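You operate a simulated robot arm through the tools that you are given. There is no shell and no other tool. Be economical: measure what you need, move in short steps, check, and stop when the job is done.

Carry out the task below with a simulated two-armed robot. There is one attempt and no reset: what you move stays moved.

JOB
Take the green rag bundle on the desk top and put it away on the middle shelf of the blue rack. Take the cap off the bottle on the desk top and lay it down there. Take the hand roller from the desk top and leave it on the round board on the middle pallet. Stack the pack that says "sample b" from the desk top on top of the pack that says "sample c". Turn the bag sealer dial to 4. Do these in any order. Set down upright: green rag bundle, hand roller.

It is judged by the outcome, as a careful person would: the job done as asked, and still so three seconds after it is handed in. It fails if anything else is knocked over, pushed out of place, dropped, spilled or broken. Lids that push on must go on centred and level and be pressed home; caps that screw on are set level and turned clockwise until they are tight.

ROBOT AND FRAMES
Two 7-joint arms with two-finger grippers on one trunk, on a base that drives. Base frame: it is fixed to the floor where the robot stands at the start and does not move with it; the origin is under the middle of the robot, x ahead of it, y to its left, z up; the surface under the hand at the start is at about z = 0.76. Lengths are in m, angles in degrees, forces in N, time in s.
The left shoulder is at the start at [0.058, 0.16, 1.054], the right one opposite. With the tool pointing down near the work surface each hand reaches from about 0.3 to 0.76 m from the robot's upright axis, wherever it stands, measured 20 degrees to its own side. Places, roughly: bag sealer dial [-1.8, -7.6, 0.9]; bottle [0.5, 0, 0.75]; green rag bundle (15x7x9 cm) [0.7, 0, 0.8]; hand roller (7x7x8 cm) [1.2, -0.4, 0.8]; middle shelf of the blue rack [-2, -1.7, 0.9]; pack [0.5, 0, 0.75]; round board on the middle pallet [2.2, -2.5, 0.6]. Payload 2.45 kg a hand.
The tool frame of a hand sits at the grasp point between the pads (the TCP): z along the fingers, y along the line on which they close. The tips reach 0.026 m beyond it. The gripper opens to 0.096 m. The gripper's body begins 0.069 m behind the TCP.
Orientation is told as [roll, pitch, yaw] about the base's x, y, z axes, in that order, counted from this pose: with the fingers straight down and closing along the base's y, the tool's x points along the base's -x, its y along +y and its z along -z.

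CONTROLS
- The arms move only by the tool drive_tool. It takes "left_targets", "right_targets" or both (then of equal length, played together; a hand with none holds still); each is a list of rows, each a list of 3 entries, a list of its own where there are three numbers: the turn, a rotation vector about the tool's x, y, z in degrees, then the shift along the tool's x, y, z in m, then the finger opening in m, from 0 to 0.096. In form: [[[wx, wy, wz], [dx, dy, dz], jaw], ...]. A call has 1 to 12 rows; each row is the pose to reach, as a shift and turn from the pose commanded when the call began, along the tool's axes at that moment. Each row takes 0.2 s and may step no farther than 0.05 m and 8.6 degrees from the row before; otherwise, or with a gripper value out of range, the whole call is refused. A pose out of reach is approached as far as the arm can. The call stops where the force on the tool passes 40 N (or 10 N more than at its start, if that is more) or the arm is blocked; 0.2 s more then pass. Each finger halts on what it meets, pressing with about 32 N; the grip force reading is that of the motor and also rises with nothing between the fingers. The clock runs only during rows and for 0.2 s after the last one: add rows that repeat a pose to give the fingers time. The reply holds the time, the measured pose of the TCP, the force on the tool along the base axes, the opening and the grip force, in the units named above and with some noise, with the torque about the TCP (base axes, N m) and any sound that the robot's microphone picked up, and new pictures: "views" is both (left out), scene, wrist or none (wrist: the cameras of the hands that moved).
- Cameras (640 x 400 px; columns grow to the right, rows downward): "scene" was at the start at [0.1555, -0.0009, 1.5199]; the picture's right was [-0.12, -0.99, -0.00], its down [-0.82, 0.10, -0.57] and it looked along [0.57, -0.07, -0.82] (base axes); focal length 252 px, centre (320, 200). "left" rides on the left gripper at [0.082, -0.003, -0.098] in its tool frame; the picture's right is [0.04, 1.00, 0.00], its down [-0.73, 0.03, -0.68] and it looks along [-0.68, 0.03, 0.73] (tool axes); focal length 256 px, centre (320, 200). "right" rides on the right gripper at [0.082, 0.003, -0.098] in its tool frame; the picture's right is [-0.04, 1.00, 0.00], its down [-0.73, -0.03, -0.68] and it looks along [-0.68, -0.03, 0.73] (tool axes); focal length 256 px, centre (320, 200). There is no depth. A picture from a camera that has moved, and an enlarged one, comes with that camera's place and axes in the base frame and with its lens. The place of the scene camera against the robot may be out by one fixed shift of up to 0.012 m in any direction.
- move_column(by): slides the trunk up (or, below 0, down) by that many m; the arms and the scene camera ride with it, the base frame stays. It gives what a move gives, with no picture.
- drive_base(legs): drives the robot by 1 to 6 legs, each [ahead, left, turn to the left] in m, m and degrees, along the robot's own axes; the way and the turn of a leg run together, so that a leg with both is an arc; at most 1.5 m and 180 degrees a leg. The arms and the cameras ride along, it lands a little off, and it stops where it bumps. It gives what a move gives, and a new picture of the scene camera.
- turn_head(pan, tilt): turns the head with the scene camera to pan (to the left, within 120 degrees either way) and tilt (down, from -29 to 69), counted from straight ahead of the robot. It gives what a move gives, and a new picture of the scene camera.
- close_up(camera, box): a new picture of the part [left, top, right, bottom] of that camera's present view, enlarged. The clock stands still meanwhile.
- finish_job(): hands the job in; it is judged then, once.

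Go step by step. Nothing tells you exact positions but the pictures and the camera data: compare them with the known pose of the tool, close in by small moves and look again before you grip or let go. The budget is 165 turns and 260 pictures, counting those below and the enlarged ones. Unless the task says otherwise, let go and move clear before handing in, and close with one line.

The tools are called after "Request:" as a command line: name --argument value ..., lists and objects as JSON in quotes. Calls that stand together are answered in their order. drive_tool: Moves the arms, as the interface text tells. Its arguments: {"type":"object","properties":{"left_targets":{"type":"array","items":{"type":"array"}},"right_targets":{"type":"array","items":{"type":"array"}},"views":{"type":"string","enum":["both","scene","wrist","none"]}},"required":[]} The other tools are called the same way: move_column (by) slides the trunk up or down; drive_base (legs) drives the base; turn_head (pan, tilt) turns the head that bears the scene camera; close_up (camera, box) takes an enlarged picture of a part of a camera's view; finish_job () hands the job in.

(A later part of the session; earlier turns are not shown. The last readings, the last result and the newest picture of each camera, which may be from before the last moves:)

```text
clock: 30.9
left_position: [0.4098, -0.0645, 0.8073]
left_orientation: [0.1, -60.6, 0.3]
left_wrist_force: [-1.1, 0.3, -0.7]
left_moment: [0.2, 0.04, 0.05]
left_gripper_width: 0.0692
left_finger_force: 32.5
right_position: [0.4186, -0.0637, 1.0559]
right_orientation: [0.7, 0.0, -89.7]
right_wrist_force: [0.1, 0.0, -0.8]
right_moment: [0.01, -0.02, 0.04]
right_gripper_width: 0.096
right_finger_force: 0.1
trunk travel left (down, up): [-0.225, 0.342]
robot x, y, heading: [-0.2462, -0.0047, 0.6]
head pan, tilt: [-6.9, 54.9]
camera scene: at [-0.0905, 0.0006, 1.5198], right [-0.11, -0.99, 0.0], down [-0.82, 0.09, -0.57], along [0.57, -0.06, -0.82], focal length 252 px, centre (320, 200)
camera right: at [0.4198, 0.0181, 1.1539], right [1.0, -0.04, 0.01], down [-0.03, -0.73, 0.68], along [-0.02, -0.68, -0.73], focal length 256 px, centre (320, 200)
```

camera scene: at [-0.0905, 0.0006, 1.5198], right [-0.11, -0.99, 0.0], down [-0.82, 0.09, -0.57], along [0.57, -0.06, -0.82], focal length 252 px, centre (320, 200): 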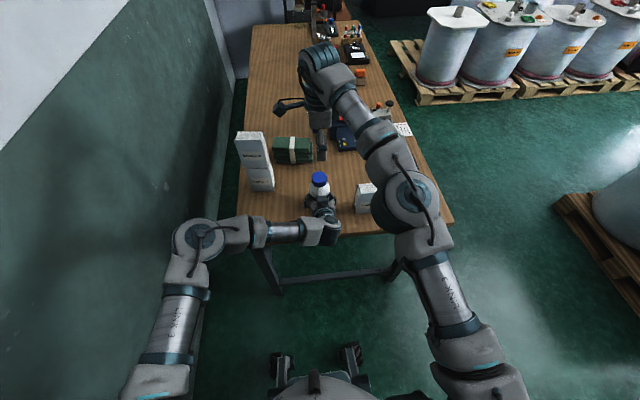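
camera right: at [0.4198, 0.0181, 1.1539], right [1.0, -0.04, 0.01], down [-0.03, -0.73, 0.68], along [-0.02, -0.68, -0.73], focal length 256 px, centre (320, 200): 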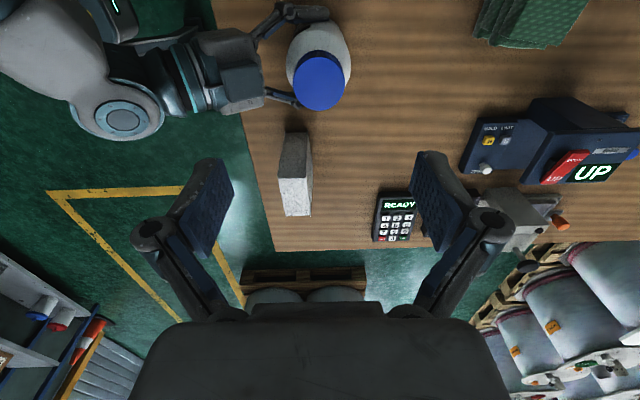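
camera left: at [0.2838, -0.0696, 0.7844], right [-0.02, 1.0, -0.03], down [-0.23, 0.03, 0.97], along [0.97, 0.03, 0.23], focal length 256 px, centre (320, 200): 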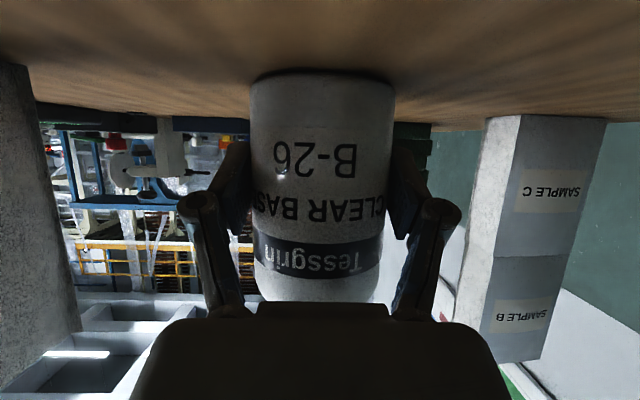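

The cap is centred right below the right hand. Descending most of the way.

Request:
drive_tool --right_targets '[[[0, 0, 0], [0, 0, 0.04], 0.08], [[0, 0, 0], [0, 0, 0.08], 0.08], [[0, 0, 0], [0, 0, 0.11], 0.08]]' --views "both"

Request:
close_up --camera "scene" --box '[270, 130, 370, 230]'

```text
clock: 31.7
left_position: [0.4096, -0.0647, 0.8088]
left_orientation: [0.2, -60.8, 0.0]
left_wrist_force: [0.8, -0.4, -0.6]
left_moment: [0.11, -0.07, -0.08]
left_gripper_width: 0.069
left_finger_force: 31.7
right_position: [0.4203, -0.0595, 0.9432]
right_orientation: [0.8, 0.1, -89.6]
right_wrist_force: [0.1, -0.2, 0.4]
right_moment: [0.02, 0.01, 0.03]
right_gripper_width: 0.0798
right_finger_force: 0.1
trunk travel left (down, up): [-0.225, 0.342]
robot x, y, heading: [-0.2476, 0.0002, 0.0]
head pan, tilt: [-6.9, 54.9]
camera scene: at [-0.0899, -0.0008, 1.5197], right [-0.11, -0.99, 0.0], down [-0.82, 0.09, -0.57], along [0.57, -0.06, -0.82], focal length 252 px, centre (320, 200)
camera right: at [0.4212, 0.022, 1.0408], right [1.0, -0.03, 0.01], down [-0.03, -0.73, 0.68], along [-0.01, -0.68, -0.74], focal length 256 px, centre (320, 200)
```

scene: 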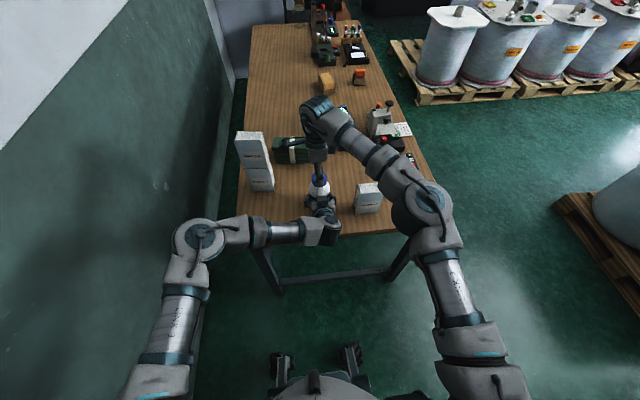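
right: 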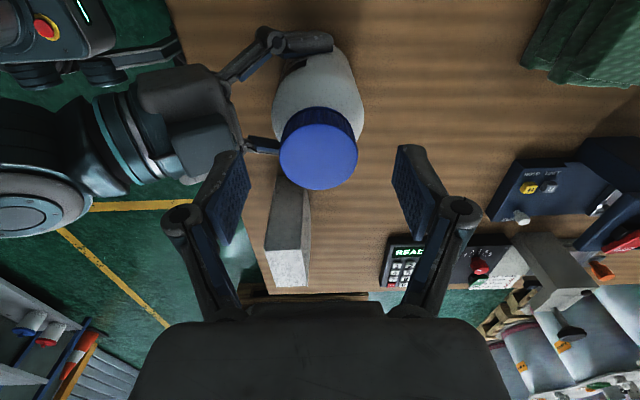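

```text
4.00 times, centred on (320, 180) of scene
camera zoom: at [-0.0899, -0.0008, 1.5197], right [-0.11, -0.99, 0.0], down [-0.82, 0.09, -0.57], along [0.57, -0.06, -0.82], focal length 1008 px, centre (320, 280)
```

zoom: 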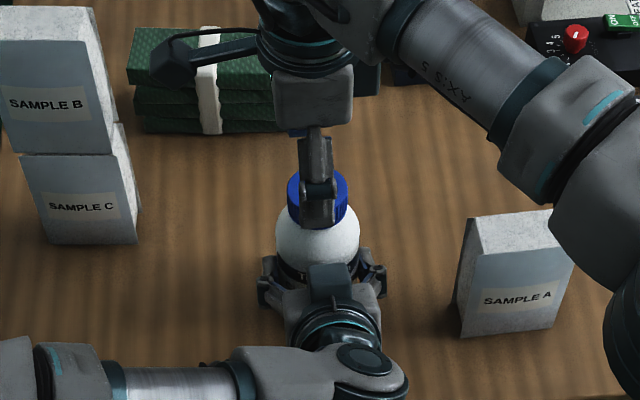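

Aligned over the cap. Final descent and grip.

Request:
drive_tool --right_targets '[[[0, 0, 0], [0, 0, 0.02], 0.08], [[0, 0, 0], [0, 0, 0.038], 0.08], [[0, 0, 0], [0, 0, 0.038], 0.055], [[0, 0, 0], [0, 0, 0.038], 0.035], [[0, 0, 0], [0, 0, 0.038], 0.03], [[0, 0, 0], [0, 0, 0.038], 0.03]]' --views "wrist"

```text
clock: 33.1
left_position: [0.4081, -0.0649, 0.8078]
left_orientation: [0.1, -60.7, 0.1]
left_wrist_force: [-1.6, 0.3, 0.5]
left_moment: [0.06, -0.35, 0.0]
left_gripper_width: 0.0689
left_finger_force: 31.4
right_position: [0.418, -0.0623, 0.9052]
right_orientation: [0.8, 0.0, -89.7]
right_wrist_force: [2.6, -0.1, 3.1]
right_moment: [0.04, 0.22, 0.0]
right_gripper_width: 0.0456
right_finger_force: 32.0
trunk travel left (down, up): [-0.225, 0.342]
robot x, y, heading: [-0.2463, -0.0033, 0.4]
head pan, tilt: [-6.9, 54.9]
camera right: at [0.4195, 0.0184, 1.0039], right [1.0, -0.03, 0.01], down [-0.03, -0.73, 0.68], along [-0.01, -0.68, -0.73], focal length 256 px, centre (320, 200)
```

right: 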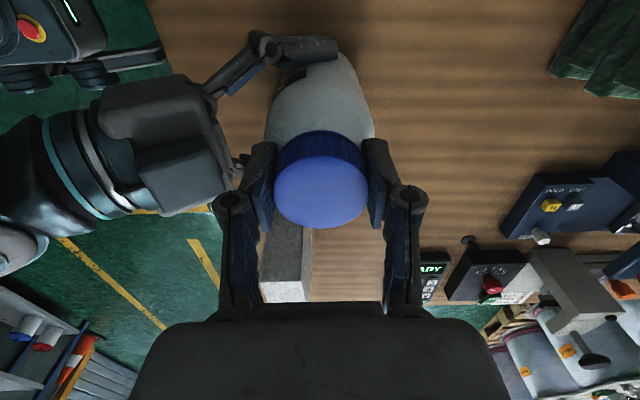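

Cap gripped. Turning counter-clockwise (seen from above).

Request:
drive_tool --right_targets '[[[0, 0, -8], [0, 0, 0], 0.03], [[0, 0, -16], [0, 0, 0], 0.03], [[0, 0, -24], [0, 0, 0], 0.03], [[0, 0, -32], [0, 0, -0.0005], 0.03], [[0, 0, -40], [0, 0, -0.0005], 0.03], [[0, 0, -48], [0, 0, -0.0005], 0.03], [[0, 0, -56], [0, 0, -0.0005], 0.03], [[0, 0, -64], [0, 0, -0.001], 0.03], [[0, 0, -72], [0, 0, -0.001], 0.03], [[0, 0, -80], [0, 0, -0.001], 0.03], [[0, 0, -88], [0, 0, -0.001], 0.03], [[0, 0, -96], [0, 0, -0.001], 0.03]]' --views "both"

```text
clock: 35.7
left_position: [0.4106, -0.0642, 0.8085]
left_orientation: [0.2, -60.8, 0.2]
left_wrist_force: [10.3, 7.5, 3.7]
left_moment: [-0.63, 0.26, 0.06]
left_gripper_width: 0.0687
left_finger_force: 32.2
right_position: [0.4189, -0.0636, 0.9091]
right_orientation: [-0.2, -0.8, 6.5]
right_wrist_force: [-9.2, -8.0, -3.6]
right_moment: [-0.22, 0.57, -0.02]
right_gripper_width: 0.0443
right_finger_force: 32.4
trunk travel left (down, up): [-0.225, 0.342]
robot x, y, heading: [-0.2494, -0.004, 0.3]
head pan, tilt: [-6.9, 54.9]
camera scene: at [-0.0899, -0.001, 1.5197], right [-0.11, -0.99, 0.0], down [-0.82, 0.09, -0.57], along [0.57, -0.06, -0.82], focal length 252 px, centre (320, 200)
camera right: at [0.3363, -0.07, 1.0053], right [-0.07, 1.0, 0.0], down [0.72, 0.05, 0.69], along [0.69, 0.05, -0.73], focal length 256 px, centre (320, 200)
```

scene: 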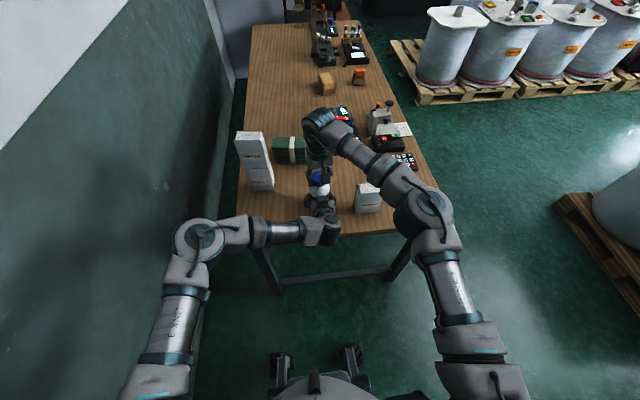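
right: 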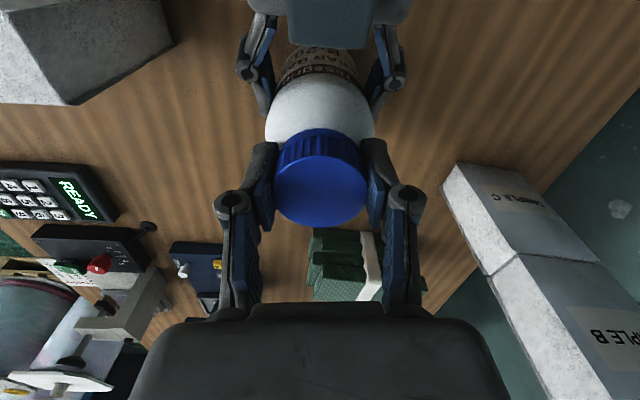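

Cap seems to turn while the bottle stays. Continue turning.

Request:
drive_tool --right_targets '[[[0, 0, -8], [0, 0, 0], 0.03], [[0, 0, -16], [0, 0, 0], 0.03], [[0, 0, -24], [0, 0, 0], 0.03], [[0, 0, -32], [0, 0, -0.0005], 0.03], [[0, 0, -40], [0, 0, -0.0005], 0.03], [[0, 0, -48], [0, 0, -0.0005], 0.03], [[0, 0, -56], [0, 0, -0.001], 0.03], [[0, 0, -64], [0, 0, -0.001], 0.03]]' --views "both"

Request:
close_up --camera "scene" --box '[290, 150, 350, 230]'

```text
clock: 36.9
left_position: [0.4028, -0.0692, 0.8108]
left_orientation: [0.5, -60.7, -0.8]
left_wrist_force: [-1.2, 1.3, 3.2]
left_moment: [0.9, 0.82, 0.18]
left_gripper_width: 0.0688
left_finger_force: 32.5
right_position: [0.3964, -0.0745, 0.908]
right_orientation: [-1.0, -2.1, 36.0]
right_wrist_force: [-3.7, -0.8, 8.3]
right_moment: [-0.73, 0.07, -0.21]
right_gripper_width: 0.0454
right_finger_force: 32.2
right hand out of reach, approached as far as the arm can: row 4, 5, 6
trunk travel left (down, up): [-0.225, 0.342]
robot x, y, heading: [-0.2442, -0.0011, 0.3]
head pan, tilt: [-6.9, 54.9]
stopped in row 6 (right hand): the force on the tool passed its limit at 46 N (the readings are from after the stop); the commanded pose is now the measured one
camera scene: at [-0.092, -0.0021, 1.5198], right [-0.11, -0.99, 0.0], down [-0.82, 0.09, -0.57], along [0.57, -0.06, -0.82], focal length 252 px, centre (320, 200)
camera right: at [0.3242, -0.1205, 1.0041], right [-0.56, 0.83, -0.02], down [0.58, 0.4, 0.71], along [0.59, 0.38, -0.71], focal length 256 px, centre (320, 200)
```

scene: 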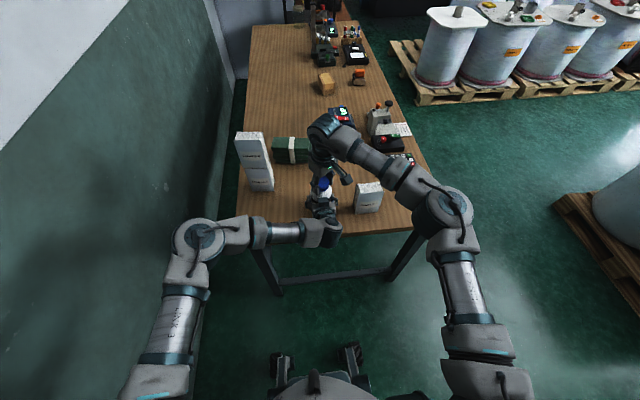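
right: 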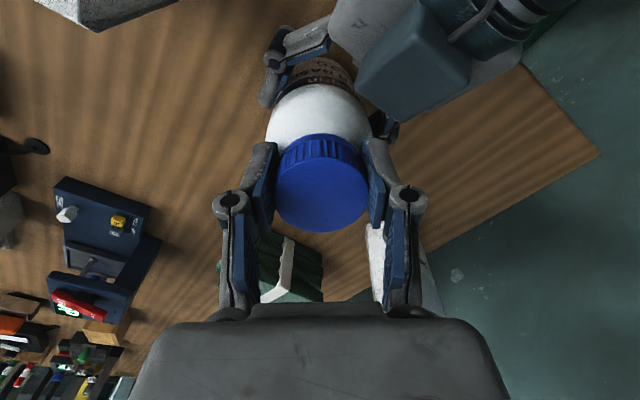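

```text
5.00 times, centred on (320, 190) of scene
camera zoom: at [-0.092, -0.0021, 1.5198], right [-0.11, -0.99, 0.0], down [-0.82, 0.09, -0.57], along [0.57, -0.06, -0.82], focal length 1260 px, centre (320, 250)
```

zoom: 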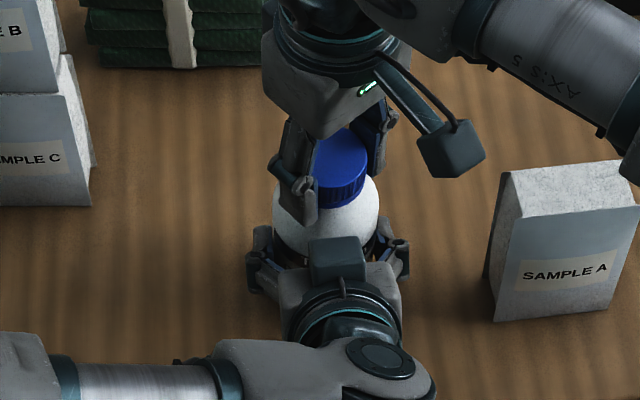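

The wrist ran out near yaw +30 and tugged the bottle slightly. I'll open the right hand, rise, and go back for another grip.

Request:
drive_tool --right_targets '[[[0, 0, 0], [0, 0, 0], 0.05], [[0, 0, 0], [0, 0, 0], 0.075], [[0, 0, 0], [0, 0, 0], 0.085], [[0, 0, 0], [0, 0, -0.03], 0.085], [[0, 0, 0], [0, 0, -0.06], 0.085], [[0, 0, 0], [0, 0, -0.06], 0.085]]' --views "both"

Request:
close_up --camera "scene" --box '[290, 150, 350, 230]'

```text
clock: 38.3
left_position: [0.4053, -0.0687, 0.8109]
left_orientation: [0.1, -60.6, -0.6]
left_wrist_force: [-1.0, 0.6, -2.2]
left_moment: [0.02, 0.1, 0.01]
left_gripper_width: 0.0686
left_finger_force: 31.9
right_position: [0.395, -0.0713, 0.9685]
right_orientation: [-0.8, -2.0, 36.1]
right_wrist_force: [-0.3, 0.0, 0.1]
right_moment: [-0.01, 0.0, -0.01]
right_gripper_width: 0.085
right_finger_force: 0.0
trunk travel left (down, up): [-0.225, 0.342]
robot x, y, heading: [-0.248, -0.0031, 0.1]
head pan, tilt: [-6.9, 54.9]
camera scene: at [-0.0896, -0.0006, 1.5197], right [-0.11, -0.99, 0.0], down [-0.82, 0.09, -0.57], along [0.57, -0.06, -0.82], focal length 252 px, centre (320, 200)
camera right: at [0.3233, -0.1175, 1.0632], right [-0.56, 0.83, -0.01], down [0.58, 0.4, 0.71], along [0.59, 0.38, -0.71], focal length 256 px, centre (320, 200)
```

scene: 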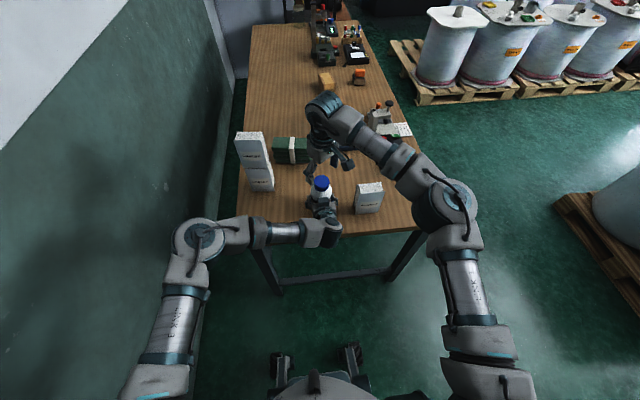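
right: 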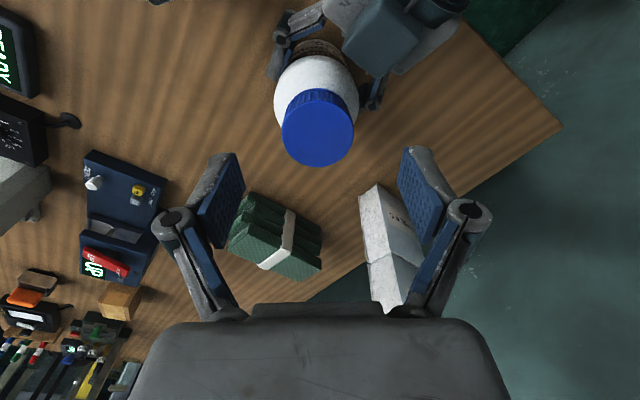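

```text
5.00 times, centred on (320, 190) of scene
camera zoom: at [-0.0896, -0.0006, 1.5197], right [-0.11, -0.99, 0.0], down [-0.82, 0.09, -0.57], along [0.57, -0.06, -0.82], focal length 1260 px, centre (320, 250)
```

zoom: 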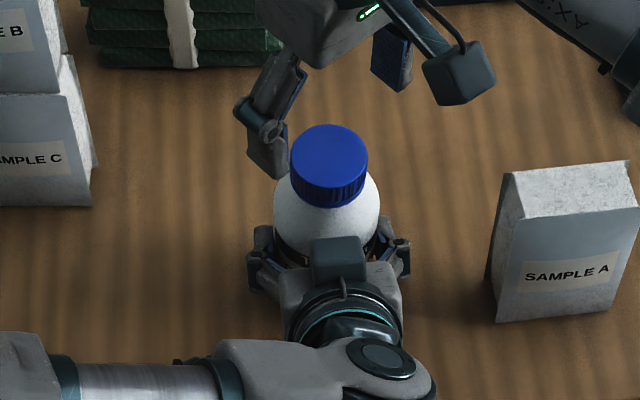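

The cap is still threaded, and the bottle top has leaned about 2 cm toward the robot. I'll level the right hand, swing it back to yaw -90, and centre the cap again by closing over the upright position.

Request:
drive_tool --right_targets '[[[-0.9, 2.1, 0], [-0.01, -0.006, -0.02], 0.096], [[-0.9, 2.1, 0], [-0.018, -0.011, -0.03], 0.096]]' --views "none"

Request:
drive_tool --right_targets '[[[0, 0, 8.5], [0, 0, 0], 0.096], [[0, 0, 17], [0, 0, 0], 0.096], [[0, 0, 25.5], [0, 0, 0], 0.096], [[0, 0, 34], [0, 0, 0], 0.096], [[0, 0, 42.5], [0, 0, 0], 0.096], [[0, 0, 51], [0, 0, 0], 0.096], [[0, 0, 59.5], [0, 0, 0], 0.096], [[0, 0, 68], [0, 0, 0], 0.096], [[0, 0, 76.5], [0, 0, 0], 0.096], [[0, 0, 85], [0, 0, 0], 0.096], [[0, 0, 93.5], [0, 0, 0], 0.096], [[0, 0, 102], [0, 0, 0], 0.096]]' --views "none"

Request:
drive_tool --right_targets '[[[0, 0, 8], [0, 0, 0], 0.096], [[0, 0, 16], [0, 0, 0], 0.096], [[0, 0, 24], [0, 0, 0], 0.096], [[0, 0, 24], [0, 0, 0], 0.096]]' --views "wrist"

```text
clock: 38.9
left_position: [0.4039, -0.0697, 0.8103]
left_orientation: [0.0, -60.8, -0.6]
left_wrist_force: [-1.4, 1.4, -1.5]
left_moment: [0.06, 0.03, -0.02]
left_gripper_width: 0.0688
left_finger_force: 31.9
right_position: [0.395, -0.0711, 0.9674]
right_orientation: [-1.0, -2.0, 36.1]
right_wrist_force: [-0.4, 0.5, 0.0]
right_moment: [0.01, 0.05, -0.01]
right_gripper_width: 0.0961
right_finger_force: 0.2
right hand out of reach, approached as far as the arm can: row 1, 2
trunk travel left (down, up): [-0.225, 0.342]
robot x, y, heading: [-0.2449, -0.001, 0.5]
head pan, tilt: [-6.9, 54.9]
```

```text
clock: 41.5
left_position: [0.4044, -0.0686, 0.8098]
left_orientation: [0.1, -60.7, -0.5]
left_wrist_force: [-0.1, 0.2, -3.4]
left_moment: [0.03, 0.05, -0.01]
left_gripper_width: 0.0686
left_finger_force: 31.8
right_position: [0.3959, -0.0718, 0.9691]
right_orientation: [-0.1, 0.0, -66.1]
right_wrist_force: [0.4, 0.2, 0.7]
right_moment: [0.0, -0.01, 0.01]
right_gripper_width: 0.0959
right_finger_force: 0.0
trunk travel left (down, up): [-0.225, 0.342]
robot x, y, heading: [-0.2495, -0.0006, 0.3]
head pan, tilt: [-6.9, 54.9]
```

```text
clock: 42.5
left_position: [0.4044, -0.0683, 0.8098]
left_orientation: [0.1, -60.8, -0.6]
left_wrist_force: [-0.8, -0.7, -3.0]
left_moment: [0.03, 0.03, 0.01]
left_gripper_width: 0.0688
left_finger_force: 31.9
right_position: [0.3971, -0.0709, 0.9683]
right_orientation: [0.0, 0.0, -90.1]
right_wrist_force: [-1.0, -0.6, -0.1]
right_moment: [-0.02, 0.0, 0.0]
right_gripper_width: 0.0958
right_finger_force: 0.1
trunk travel left (down, up): [-0.225, 0.342]
robot x, y, heading: [-0.2474, -0.0013, 0.4]
head pan, tilt: [-6.9, 54.9]
camera right: at [0.4003, 0.0103, 1.0669], right [1.0, -0.04, 0.0], down [-0.03, -0.73, 0.68], along [-0.03, -0.68, -0.73], focal length 256 px, centre (320, 200)
```

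right: 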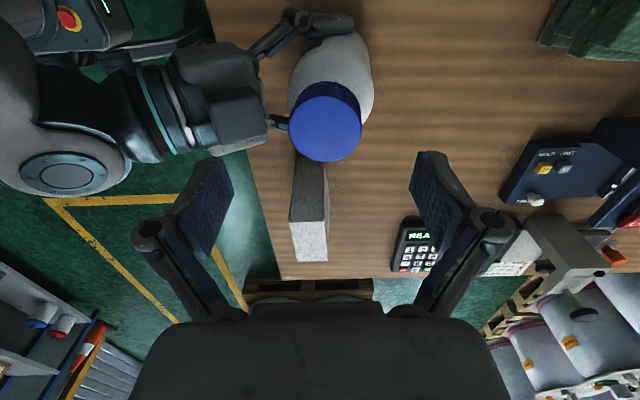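

Request:
drive_tool --right_targets '[[[0, 0, 0], [0.001, 0.01, 0.03], 0.096], [[0, 0, 0], [0.001, 0.017, 0.055], 0.096], [[0, 0, 0], [0.001, 0.017, 0.063], 0.096], [[0, 0, 0], [0.001, 0.017, 0.063], 0.07], [[0, 0, 0], [0.001, 0.017, 0.063], 0.05], [[0, 0, 0], [0.001, 0.017, 0.063], 0.03], [[0, 0, 0], [0.001, 0.017, 0.063], 0.03], [[0, 0, 0], [0.001, 0.017, 0.063], 0.03]]' --views "wrist"

Request:
close_up --camera "left" --box '[160, 0, 480, 330]'

```text
clock: 44.3
left_position: [0.4036, -0.0693, 0.8073]
left_orientation: [0.1, -60.6, -0.6]
left_wrist_force: [17.8, 0.0, -23.2]
left_moment: [0.18, 0.64, -0.05]
left_gripper_width: 0.0685
left_finger_force: 32.1
right_position: [0.4138, -0.0696, 0.9049]
right_orientation: [0.0, 0.0, -90.0]
right_wrist_force: [-17.0, 0.0, 21.3]
right_moment: [-0.07, 1.1, 0.08]
right_gripper_width: 0.046
right_finger_force: 32.1
trunk travel left (down, up): [-0.225, 0.342]
robot x, y, heading: [-0.2446, -0.0007, 0.3]
head pan, tilt: [-6.9, 54.9]
camera right: at [0.4169, 0.0116, 1.0035], right [1.0, -0.04, 0.0], down [-0.03, -0.73, 0.68], along [-0.03, -0.68, -0.73], focal length 256 px, centre (320, 200)
```

right: 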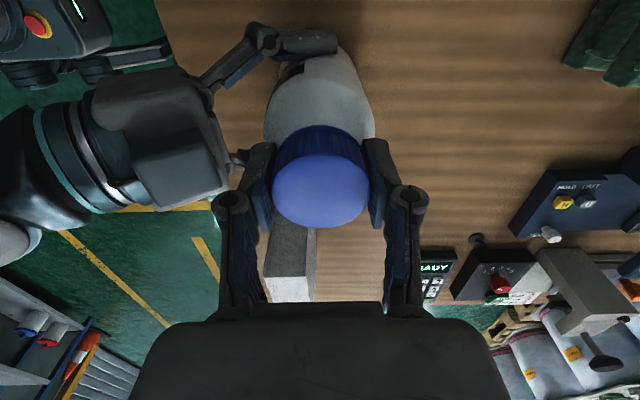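

```text
1.21 times, centred on (320, 165) of left
camera zoom: at [0.2779, -0.0709, 0.7851], right [-0.01, 1.0, -0.03], down [-0.23, 0.03, 0.97], along [0.97, 0.02, 0.23], focal length 310 px, centre (320, 242)
```

zoom: 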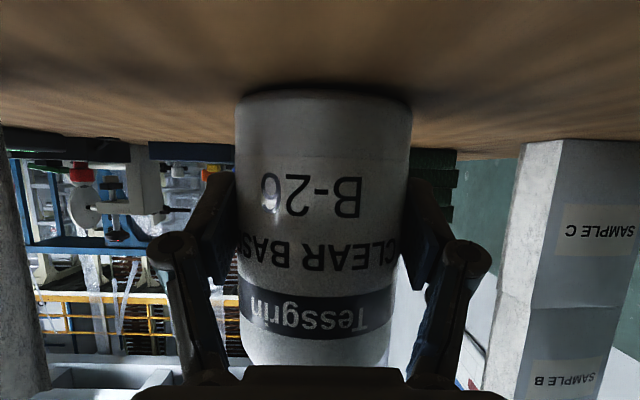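

Cap regripped and the bottle is upright again. Turning counter-clockwise again with a little lift.

Request:
drive_tool --right_targets '[[[0, 0, -8.5], [0, 0, -0.001], 0.03], [[0, 0, -17], [0, 0, -0.0015], 0.03], [[0, 0, -25.5], [0, 0, -0.002], 0.03], [[0, 0, -34], [0, 0, -0.002], 0.03], [[0, 0, -42.5], [0, 0, -0.0025], 0.03], [[0, 0, -51], [0, 0, -0.0025], 0.03], [[0, 0, -59.5], [0, 0, -0.003], 0.03], [[0, 0, -68], [0, 0, -0.003], 0.03], [[0, 0, -76.5], [0, 0, -0.0035], 0.03], [[0, 0, -85], [0, 0, -0.004], 0.03], [[0, 0, -93.5], [0, 0, -0.004], 0.03], [[0, 0, -102], [0, 0, -0.004], 0.03]]' --views "wrist"

Request:
close_up --camera "left" --box '[160, 0, 480, 330]'

```text
clock: 46.9
left_position: [0.405, -0.0695, 0.8099]
left_orientation: [0.2, -60.8, -0.5]
left_wrist_force: [-9.9, 0.7, 6.1]
left_moment: [-0.5, -0.44, 0.04]
left_gripper_width: 0.0685
left_finger_force: 32.1
right_position: [0.4136, -0.0689, 0.9092]
right_orientation: [-0.1, 0.0, 12.2]
right_wrist_force: [10.0, -0.9, -9.9]
right_moment: [0.45, -0.56, -0.02]
right_gripper_width: 0.0445
right_finger_force: 32.4
trunk travel left (down, up): [-0.225, 0.342]
robot x, y, heading: [-0.2449, -0.0023, 0.6]
head pan, tilt: [-6.9, 54.9]
camera right: at [0.3328, -0.0838, 1.0075], right [-0.17, 0.99, 0.0], down [0.72, 0.13, 0.68], along [0.67, 0.12, -0.73], focal length 256 px, centre (320, 200)
```

right: 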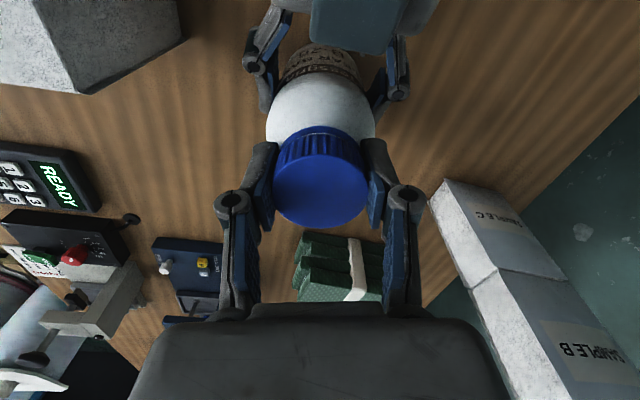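

```text
1.21 times, centred on (320, 165) of left
camera zoom: at [0.2784, -0.0716, 0.7864], right [-0.01, 1.0, -0.03], down [-0.23, 0.03, 0.97], along [0.97, 0.02, 0.23], focal length 310 px, centre (320, 242)
```

zoom: 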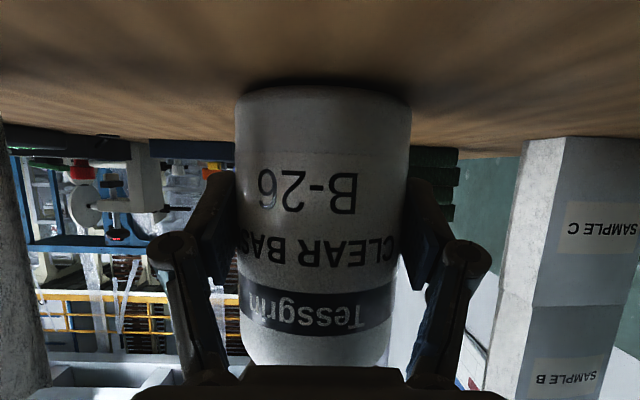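

About 220° done. Opening and swinging back around the cap without leaving it.

Request:
drive_tool --right_targets '[[[0, 0, 0], [0, 0, 0], 0.06], [[0, 0, 0], [0, 0, -0.004], 0.085], [[0, 0, 0], [0, 0, -0.01], 0.085], [[0, 0, 8.5], [0, 0, -0.01], 0.085], [[0, 0, 17], [0, 0, -0.01], 0.085], [[0, 0, 25.5], [0, 0, -0.01], 0.085], [[0, 0, 34], [0, 0, -0.01], 0.085], [[0, 0, 42.5], [0, 0, -0.01], 0.085], [[0, 0, 51], [0, 0, -0.01], 0.085], [[0, 0, 59.5], [0, 0, -0.01], 0.085], [[0, 0, 68], [0, 0, -0.01], 0.085], [[0, 0, 76.5], [0, 0, -0.01], 0.085]]' --views "none"

Request:
drive_tool --right_targets '[[[0, 0, 8.5], [0, 0, 0], 0.085], [[0, 0, 17], [0, 0, 0], 0.085], [[0, 0, 25.5], [0, 0, 0], 0.085], [[0, 0, 34], [0, 0, 0], 0.085], [[0, 0, 42.5], [0, 0, 0], 0.085], [[0, 0, 51], [0, 0, 0], 0.085], [[0, 0, 59.5], [0, 0, 0], 0.085], [[0, 0, 68], [0, 0, 0], 0.085], [[0, 0, 76.5], [0, 0, 0], 0.085]]' --views "wrist"

```text
clock: 49.5
left_position: [0.404, -0.0706, 0.8078]
left_orientation: [0.1, -60.8, -0.8]
left_wrist_force: [0.3, 0.3, -4.0]
left_moment: [-0.03, 0.05, 0.02]
left_gripper_width: 0.0686
left_finger_force: 32.1
right_position: [0.4122, -0.0702, 0.9194]
right_orientation: [0.0, 0.0, -64.7]
right_wrist_force: [-0.7, 0.6, -0.1]
right_moment: [0.04, 0.01, -0.03]
right_gripper_width: 0.0847
right_finger_force: 0.1
trunk travel left (down, up): [-0.225, 0.342]
robot x, y, heading: [-0.247, -0.0012, 0.4]
head pan, tilt: [-6.9, 54.9]
```

```text
clock: 51.5
left_position: [0.4028, -0.0694, 0.8099]
left_orientation: [0.2, -60.7, -0.6]
left_wrist_force: [0.0, 0.0, -4.6]
left_moment: [-0.01, 0.03, 0.03]
left_gripper_width: 0.0686
left_finger_force: 31.8
right_position: [0.4134, -0.0709, 0.9188]
right_orientation: [-0.1, 0.0, -141.2]
right_wrist_force: [0.0, 0.3, 0.1]
right_moment: [0.01, 0.0, -0.01]
right_gripper_width: 0.0848
right_finger_force: 0.0
trunk travel left (down, up): [-0.225, 0.342]
robot x, y, heading: [-0.2455, -0.0015, 0.2]
head pan, tilt: [-6.9, 54.9]
camera right: at [0.4788, -0.0212, 1.0172], right [0.6, -0.8, 0.0], down [-0.59, -0.44, 0.68], along [-0.55, -0.41, -0.73], focal length 256 px, centre (320, 200)
```

right: 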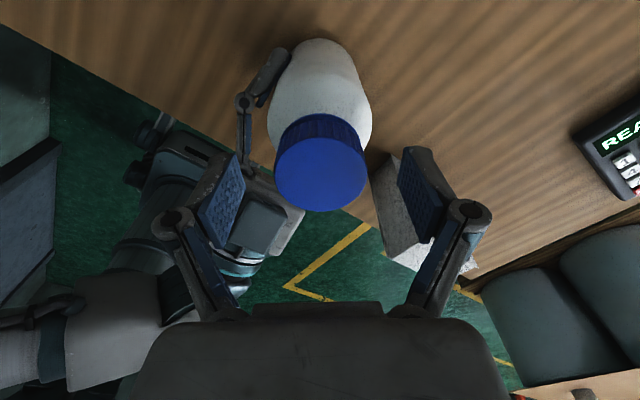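

The wrist goes to -141° cleanly, so I get a 150° stroke. Regrip and turn.

Request:
drive_tool --right_targets '[[[0, 0, 0], [0, 0, 0.012], 0.085], [[0, 0, 0], [0, 0, 0.012], 0.06], [[0, 0, 0], [0, 0, 0.012], 0.035], [[0, 0, 0], [0, 0, 0.012], 0.03], [[0, 0, 0], [0, 0, 0.012], 0.03], [[0, 0, -8.5], [0, 0, 0.0115], 0.03], [[0, 0, -17], [0, 0, 0.011], 0.03], [[0, 0, -25.5], [0, 0, 0.011], 0.03], [[0, 0, -34], [0, 0, 0.0105], 0.03], [[0, 0, -42.5], [0, 0, 0.0105], 0.03], [[0, 0, -51], [0, 0, 0.01], 0.03], [[0, 0, -59.5], [0, 0, 0.01], 0.03]]' --views "none"

Request:
drive_tool --right_targets '[[[0, 0, -8.5], [0, 0, -0.0005], 0.03], [[0, 0, -17], [0, 0, -0.0005], 0.03], [[0, 0, -25.5], [0, 0, -0.001], 0.03], [[0, 0, -34], [0, 0, -0.001], 0.03], [[0, 0, -42.5], [0, 0, -0.0015], 0.03], [[0, 0, -51], [0, 0, -0.002], 0.03], [[0, 0, -59.5], [0, 0, -0.002], 0.03], [[0, 0, -68], [0, 0, -0.0025], 0.03], [[0, 0, -76.5], [0, 0, -0.003], 0.03], [[0, 0, -85], [0, 0, -0.003], 0.03]]' --views "wrist"

Request:
close_up --camera "left" --box '[160, 0, 480, 330]'

```text
clock: 54.1
left_position: [0.4037, -0.0695, 0.808]
left_orientation: [0.2, -60.7, -0.6]
left_wrist_force: [-5.6, 1.7, -5.3]
left_moment: [-0.11, -0.36, 0.1]
left_gripper_width: 0.0687
left_finger_force: 32.1
right_position: [0.4118, -0.0688, 0.909]
right_orientation: [-0.1, -0.1, -81.2]
right_wrist_force: [5.5, -1.6, 1.1]
right_moment: [-0.03, -0.18, -0.08]
right_gripper_width: 0.0442
right_finger_force: 31.9
trunk travel left (down, up): [-0.225, 0.342]
robot x, y, heading: [-0.2475, -0.0041, 0.7]
head pan, tilt: [-6.9, 54.9]
```

```text
clock: 56.3
left_position: [0.4034, -0.0685, 0.8088]
left_orientation: [0.2, -60.8, -0.6]
left_wrist_force: [-1.5, 1.0, -4.6]
left_moment: [-0.07, -0.04, 0.03]
left_gripper_width: 0.0684
left_finger_force: 31.7
right_position: [0.4136, -0.0688, 0.9112]
right_orientation: [-0.1, 0.1, 3.7]
right_wrist_force: [0.9, -1.3, 0.1]
right_moment: [-0.02, 0.0, -0.02]
right_gripper_width: 0.0441
right_finger_force: 32.1
trunk travel left (down, up): [-0.225, 0.342]
robot x, y, heading: [-0.2458, -0.0022, 0.7]
head pan, tilt: [-6.9, 54.9]
camera right: at [0.3316, -0.0706, 1.01], right [-0.02, 1.0, 0.0], down [0.73, 0.02, 0.68], along [0.68, 0.02, -0.73], focal length 256 px, centre (320, 200)
```

right: 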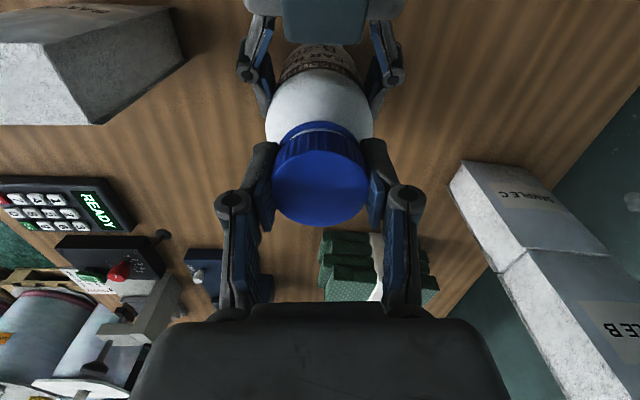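

```text
1.21 times, centred on (320, 165) of left
camera zoom: at [0.278, -0.0715, 0.7858], right [-0.01, 1.0, -0.03], down [-0.23, 0.03, 0.97], along [0.97, 0.02, 0.23], focal length 310 px, centre (320, 242)
```

zoom: 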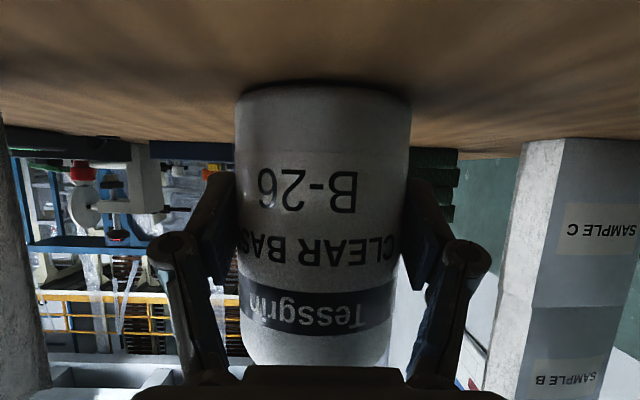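

Forces dropped to nearly zero, so the cap seems free. Gently lifting to test.

Request:
drive_tool --right_targets '[[[0, 0, 0], [0, 0, -0.004], 0.03], [[0, 0, 0], [0, 0, -0.008], 0.03], [[0, 0, 0], [0, 0, -0.015], 0.03], [[0, 0, 0], [0, 0, -0.015], 0.03]]' --views "wrist"

```text
clock: 57.3
left_position: [0.4032, -0.0691, 0.8092]
left_orientation: [0.2, -60.7, -0.6]
left_wrist_force: [-1.3, -0.6, -4.1]
left_moment: [0.04, 0.01, -0.01]
left_gripper_width: 0.0684
left_finger_force: 32.4
right_position: [0.4144, -0.0689, 0.9293]
right_orientation: [-0.1, 0.1, 3.7]
right_wrist_force: [-0.7, 0.2, -0.6]
right_moment: [-0.02, 0.0, 0.01]
right_gripper_width: 0.044
right_finger_force: 32.6
trunk travel left (down, up): [-0.225, 0.342]
robot x, y, heading: [-0.2477, -0.0001, 0.6]
head pan, tilt: [-6.9, 54.9]
camera right: at [0.3327, -0.0715, 1.0267], right [-0.02, 1.0, 0.0], down [0.73, 0.02, 0.68], along [0.68, 0.01, -0.73], focal length 256 px, centre (320, 200)
```

right: 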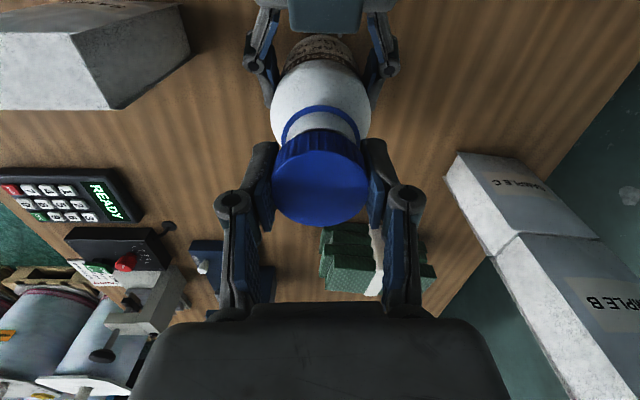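

The cap is off. I'll carry it to a free spot on the desk at about (0.53, -0.12), turning the wrist so the camera bracket stays clear of the bottle.

Request:
drive_tool --right_targets '[[[0, 0, 0], [0, 0, -0.04], 0.03], [[0, 0, 8.5], [-0.01, -0.006, -0.06], 0.03], [[0, 0, 17], [-0.02, -0.012, -0.06], 0.03], [[0, 0, 25.5], [-0.03, -0.018, -0.06], 0.03], [[0, 0, 34], [-0.04, -0.024, -0.06], 0.03], [[0, 0, 42.5], [-0.05, -0.03, -0.06], 0.03], [[0, 0, 51], [-0.06, -0.036, -0.06], 0.03], [[0, 0, 59.5], [-0.075, -0.042, -0.06], 0.03], [[0, 0, 68], [-0.09, -0.048, -0.06], 0.03], [[0, 0, 76.5], [-0.1, -0.054, -0.06], 0.03], [[0, 0, 85], [-0.11, -0.058, -0.06], 0.03], [[0, 0, 92], [-0.1135, -0.0585, -0.06], 0.03]]' --views "both"

```text
clock: 59.9
left_position: [0.403, -0.0665, 0.809]
left_orientation: [-0.1, -60.7, -0.3]
left_wrist_force: [-0.1, 0.1, -3.4]
left_moment: [-0.05, 0.06, -0.03]
left_gripper_width: 0.0685
left_finger_force: 31.8
right_position: [0.4581, -0.1374, 0.9718]
right_orientation: [-0.1, -0.2, -88.5]
right_wrist_force: [0.5, 0.3, 0.1]
right_moment: [0.04, 0.05, -0.02]
right_gripper_width: 0.0441
right_finger_force: 31.5
right hand out of reach, approached as far as the arm can: row 4, 5, 6, 7, 8, 9, 10, 11, 12
trunk travel left (down, up): [-0.225, 0.342]
robot x, y, heading: [-0.2447, -0.0028, 0.6]
head pan, tilt: [-6.9, 54.9]
camera scene: at [-0.0886, 0.0035, 1.5196], right [-0.11, -0.99, 0.0], down [-0.82, 0.09, -0.57], along [0.57, -0.07, -0.82], focal length 252 px, centre (320, 200)
camera right: at [0.4595, -0.0552, 1.0691], right [1.0, -0.01, 0.0], down [-0.01, -0.73, 0.68], along [-0.01, -0.68, -0.73], focal length 256 px, centre (320, 200)
```

scene: 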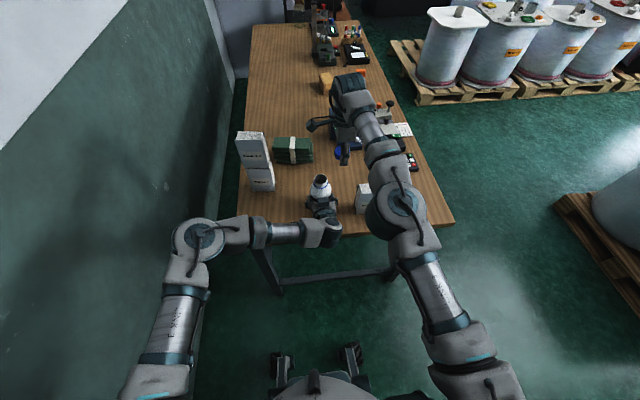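
right: 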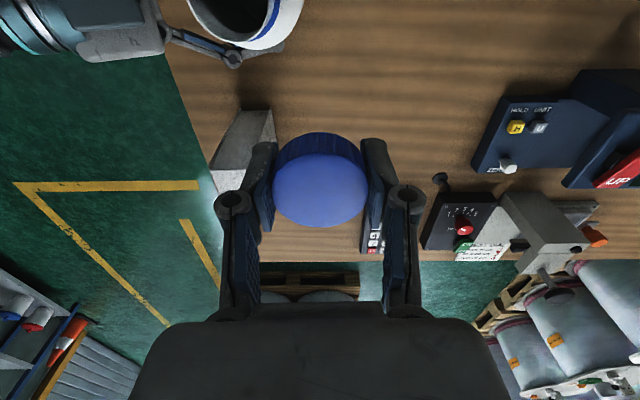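

The right hand is near its reach limit, so I'll free the left hand first. I'm checking that the bottle stands upright before releasing it.

Request:
close_up --camera "scene" --box '[280, 150, 380, 230]'

Request:
close_up --camera "left" --box '[160, 0, 480, 330]'

```text
5.00 times, centred on (330, 190) of scene
camera zoom: at [-0.0886, 0.0035, 1.5196], right [-0.11, -0.99, 0.0], down [-0.82, 0.09, -0.57], along [0.57, -0.07, -0.82], focal length 1260 px, centre (270, 250)
```

zoom: 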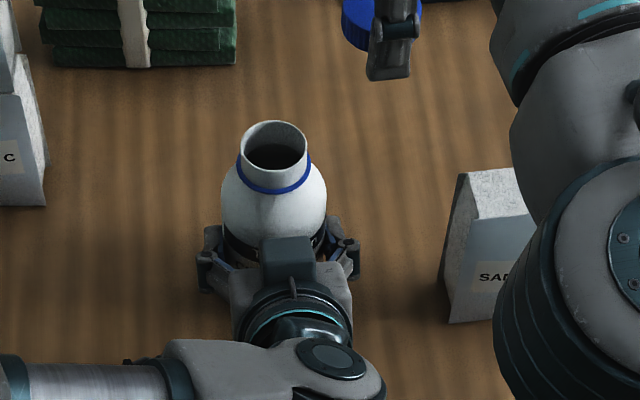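

```text
1.21 times, centred on (320, 165) of left
camera zoom: at [0.2782, -0.0689, 0.7857], right [-0.01, 1.0, -0.04], down [-0.23, 0.03, 0.97], along [0.97, 0.02, 0.23], focal length 310 px, centre (320, 242)
```

zoom: 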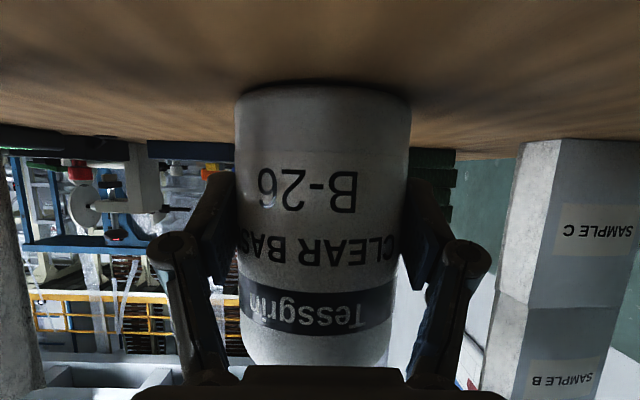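

The bottle hangs from the left hand by a few newtons. I'll lower it by 3 mm to rest on the desk and check the force.

Request:
drive_tool --left_targets '[[[0, 0, 0], [0.0013, 0, 0.0008], 0.045], [[0, 0, 0], [0.0026, 0, 0.0015], 0.045], [[0, 0, 0], [0.0026, 0, 0.0015], 0.045]]' --views "none"

```text
clock: 60.7
left_position: [0.4042, -0.0711, 0.8103]
left_orientation: [0.0, -60.9, -0.5]
left_wrist_force: [2.9, -2.3, 10.2]
left_moment: [0.05, 0.09, -0.07]
left_gripper_width: 0.0688
left_finger_force: 31.4
right_position: [0.4562, -0.1414, 0.9728]
right_orientation: [0.0, 0.0, -88.5]
right_wrist_force: [-0.6, 0.2, -0.2]
right_moment: [-0.01, 0.04, 0.0]
right_gripper_width: 0.044
right_finger_force: 31.5
trunk travel left (down, up): [-0.225, 0.342]
robot x, y, heading: [-0.2452, -0.0012, 0.5]
head pan, tilt: [-6.9, 54.9]
```

Now resting on the desk. Releasing and withdrawing the left hand.

Request:
drive_tool --left_targets '[[[0, 0, 0], [-0.001, 0, 0], 0.06], [[0, 0, 0], [-0.001, 0, 0], 0.075], [[0, 0, 0], [-0.001, 0, 0], 0.09], [[0, 0, 0], [-0.001, 0, 0], 0.096], [[0, 0, 0], [-0.001, 0, -0.03], 0.096], [[0, 0, 0], [-0.001, 0, -0.07], 0.096], [[0, 0, 0], [-0.001, 0, -0.11], 0.096], [[0, 0, 0], [-0.001, 0, -0.15], 0.096]]' --views "both"

```text
clock: 62.5
left_position: [0.2747, -0.073, 0.8814]
left_orientation: [0.1, -60.9, -0.6]
left_wrist_force: [-0.4, 0.2, 0.2]
left_moment: [-0.02, 0.02, 0.02]
left_gripper_width: 0.0964
left_finger_force: 0.0
right_position: [0.4565, -0.1408, 0.9722]
right_orientation: [0.0, 0.0, -88.4]
right_wrist_force: [-0.2, 0.5, 0.7]
right_moment: [0.02, -0.04, -0.03]
right_gripper_width: 0.0442
right_finger_force: 32.1
trunk travel left (down, up): [-0.225, 0.342]
robot x, y, heading: [-0.2477, -0.0042, 0.3]
head pan, tilt: [-6.9, 54.9]
camera scene: at [-0.0917, -0.001, 1.5201], right [-0.11, -0.99, 0.0], down [-0.82, 0.09, -0.57], along [0.57, -0.06, -0.82], focal length 252 px, centre (320, 200)
camera left: at [0.1485, -0.0742, 0.8574], right [-0.01, 1.0, -0.03], down [-0.23, 0.03, 0.97], along [0.97, 0.02, 0.23], focal length 256 px, centre (320, 200)
```

scene: 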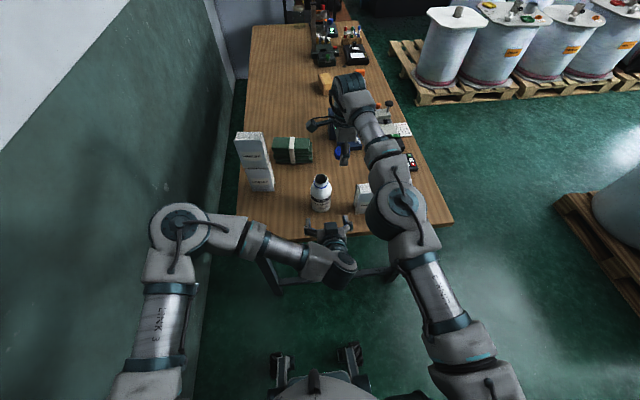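
left: 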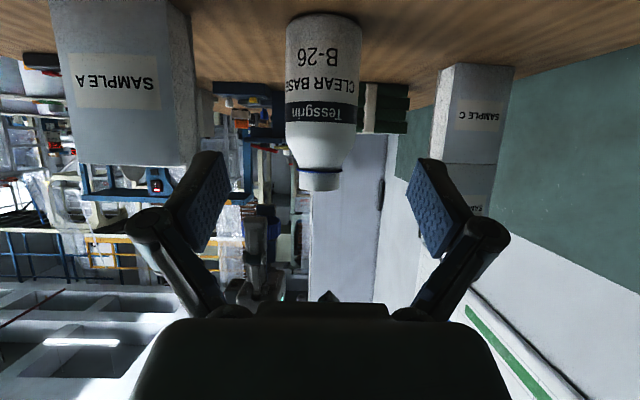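

The bottle stands open and upright. Raising the left hand and driving slightly forward so the right hand can reach a free spot.

Request:
drive_tool --left_targets '[[[0, 0, 0], [-0.033, 0, -0.018], 0.096], [[0, 8, 0], [-0.066, 0, -0.036], 0.096], [[0, 16, 0], [-0.1, 0.02, -0.054], 0.096], [[0, 24, 0], [-0.13, 0.04, -0.072], 0.096], [[0, 32, 0], [-0.14, 0.06, -0.1], 0.096], [[0, 40, 0], [-0.14, 0.08, -0.12], 0.096]]' --views "none"

Request:
drive_base --legs '[[0.1, 0, 0]]'

Request:
close_up --camera "right" --box '[0, 0, 640, 400]'

```text
clock: 63.9
left_position: [0.2404, 0.0115, 1.0618]
left_orientation: [-0.1, -20.5, -0.5]
left_wrist_force: [0.4, 0.2, -0.3]
left_moment: [0.01, -0.01, 0.01]
left_gripper_width: 0.0961
left_finger_force: 0.1
right_position: [0.4584, -0.1386, 0.971]
right_orientation: [-0.1, -0.1, -88.3]
right_wrist_force: [0.5, 1.0, -0.4]
right_moment: [-0.03, -0.01, 0.0]
right_gripper_width: 0.044
right_finger_force: 31.8
trunk travel left (down, up): [-0.225, 0.342]
robot x, y, heading: [-0.2479, -0.0012, 0.3]
head pan, tilt: [-6.9, 54.9]
```

```text
clock: 65.1
left_position: [0.3422, 0.0103, 1.0606]
left_orientation: [0.1, -20.7, -0.6]
left_wrist_force: [0.6, -0.9, -0.1]
left_moment: [0.0, 0.02, 0.02]
left_gripper_width: 0.0958
left_finger_force: 0.0
right_position: [0.5572, -0.1415, 0.9703]
right_orientation: [-0.1, -0.1, -88.8]
right_wrist_force: [0.0, -0.3, 0.1]
right_moment: [-0.01, -0.02, 0.01]
right_gripper_width: 0.0441
right_finger_force: 32.2
trunk travel left (down, up): [-0.225, 0.342]
robot x, y, heading: [-0.1452, 0.0032, 0.2]
head pan, tilt: [-6.9, 54.9]
camera scene: at [0.01, 0.0004, 1.5199], right [-0.12, -0.99, 0.0], down [-0.82, 0.1, -0.57], along [0.57, -0.07, -0.82], focal length 252 px, centre (320, 200)
```

scene: 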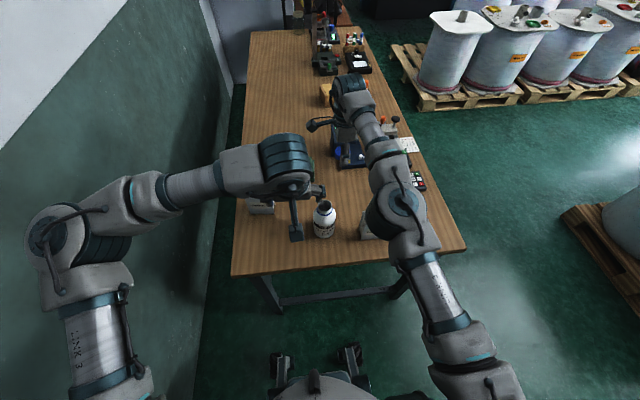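

```text
1.00 times, centred on (320, 200) of right (not enlarged: the box is as wide or as high as the picture)
camera zoom: at [0.5585, -0.0601, 1.0689], right [1.0, -0.02, 0.0], down [-0.01, -0.73, 0.68], along [-0.01, -0.68, -0.73], focal length 256 px, centre (320, 200)
```

zoom: 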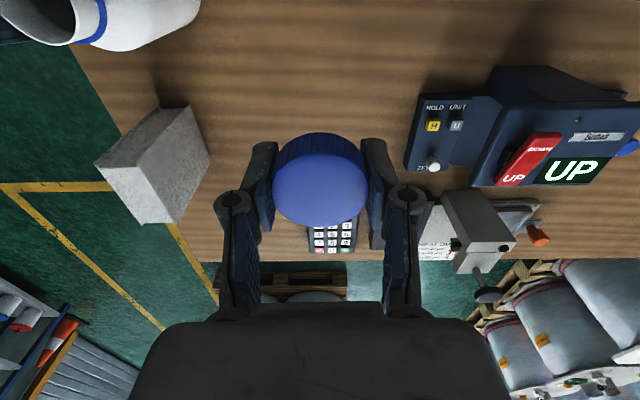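

Clear spot below. Lowering the cap.

Request:
drive_tool --right_targets '[[[0, 0, 0], [0, 0, 0.04], 0.03], [[0, 0, 0], [0, 0, 0.08], 0.03], [[0, 0, 0], [0, 0, 0.12], 0.03], [[0, 0, 0], [0, 0, 0.155], 0.03], [[0, 0, 0], [0, 0, 0.17], 0.03], [[0, 0, 0], [0, 0, 0.17], 0.03]]' --views "wrist"

Request:
close_up --camera "scene" --box '[290, 130, 410, 230]'

```text
clock: 66.5
left_position: [0.3355, 0.0107, 1.0632]
left_orientation: [-0.1, -20.9, -0.6]
left_wrist_force: [0.7, 0.4, -0.7]
left_moment: [0.04, -0.03, 0.0]
left_gripper_width: 0.096
left_finger_force: 0.1
right_position: [0.5659, -0.1382, 0.8013]
right_orientation: [0.1, 0.0, -88.7]
right_wrist_force: [0.4, -0.2, -0.1]
right_moment: [-0.01, 0.02, 0.0]
right_gripper_width: 0.0439
right_finger_force: 31.8
right hand out of reach, approached as far as the arm can: row 1, 2, 3, 4, 5, 6
trunk travel left (down, up): [-0.225, 0.342]
robot x, y, heading: [-0.1487, -0.0033, 0.2]
head pan, tilt: [-6.9, 54.9]
camera right: at [0.5661, -0.0563, 0.8994], right [1.0, -0.02, 0.0], down [-0.01, -0.73, 0.68], along [-0.01, -0.68, -0.73], focal length 256 px, centre (320, 200)
```

right: 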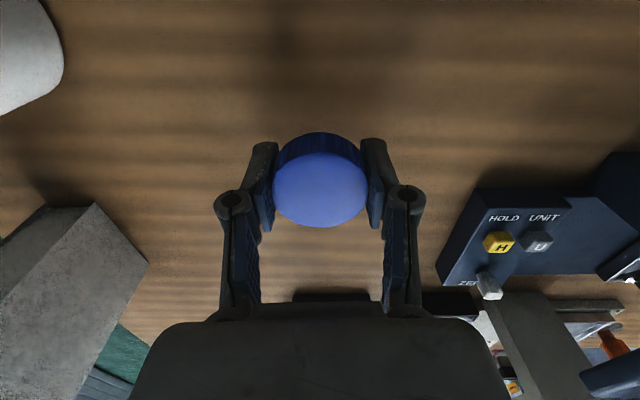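

```text
4.00 times, centred on (350, 180) of scene
camera zoom: at [0.01, 0.0004, 1.5199], right [-0.12, -0.99, 0.0], down [-0.82, 0.1, -0.57], along [0.57, -0.07, -0.82], focal length 1008 px, centre (200, 280)
```

zoom: 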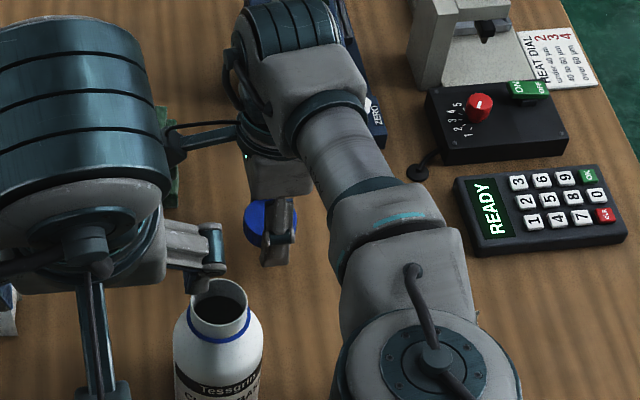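

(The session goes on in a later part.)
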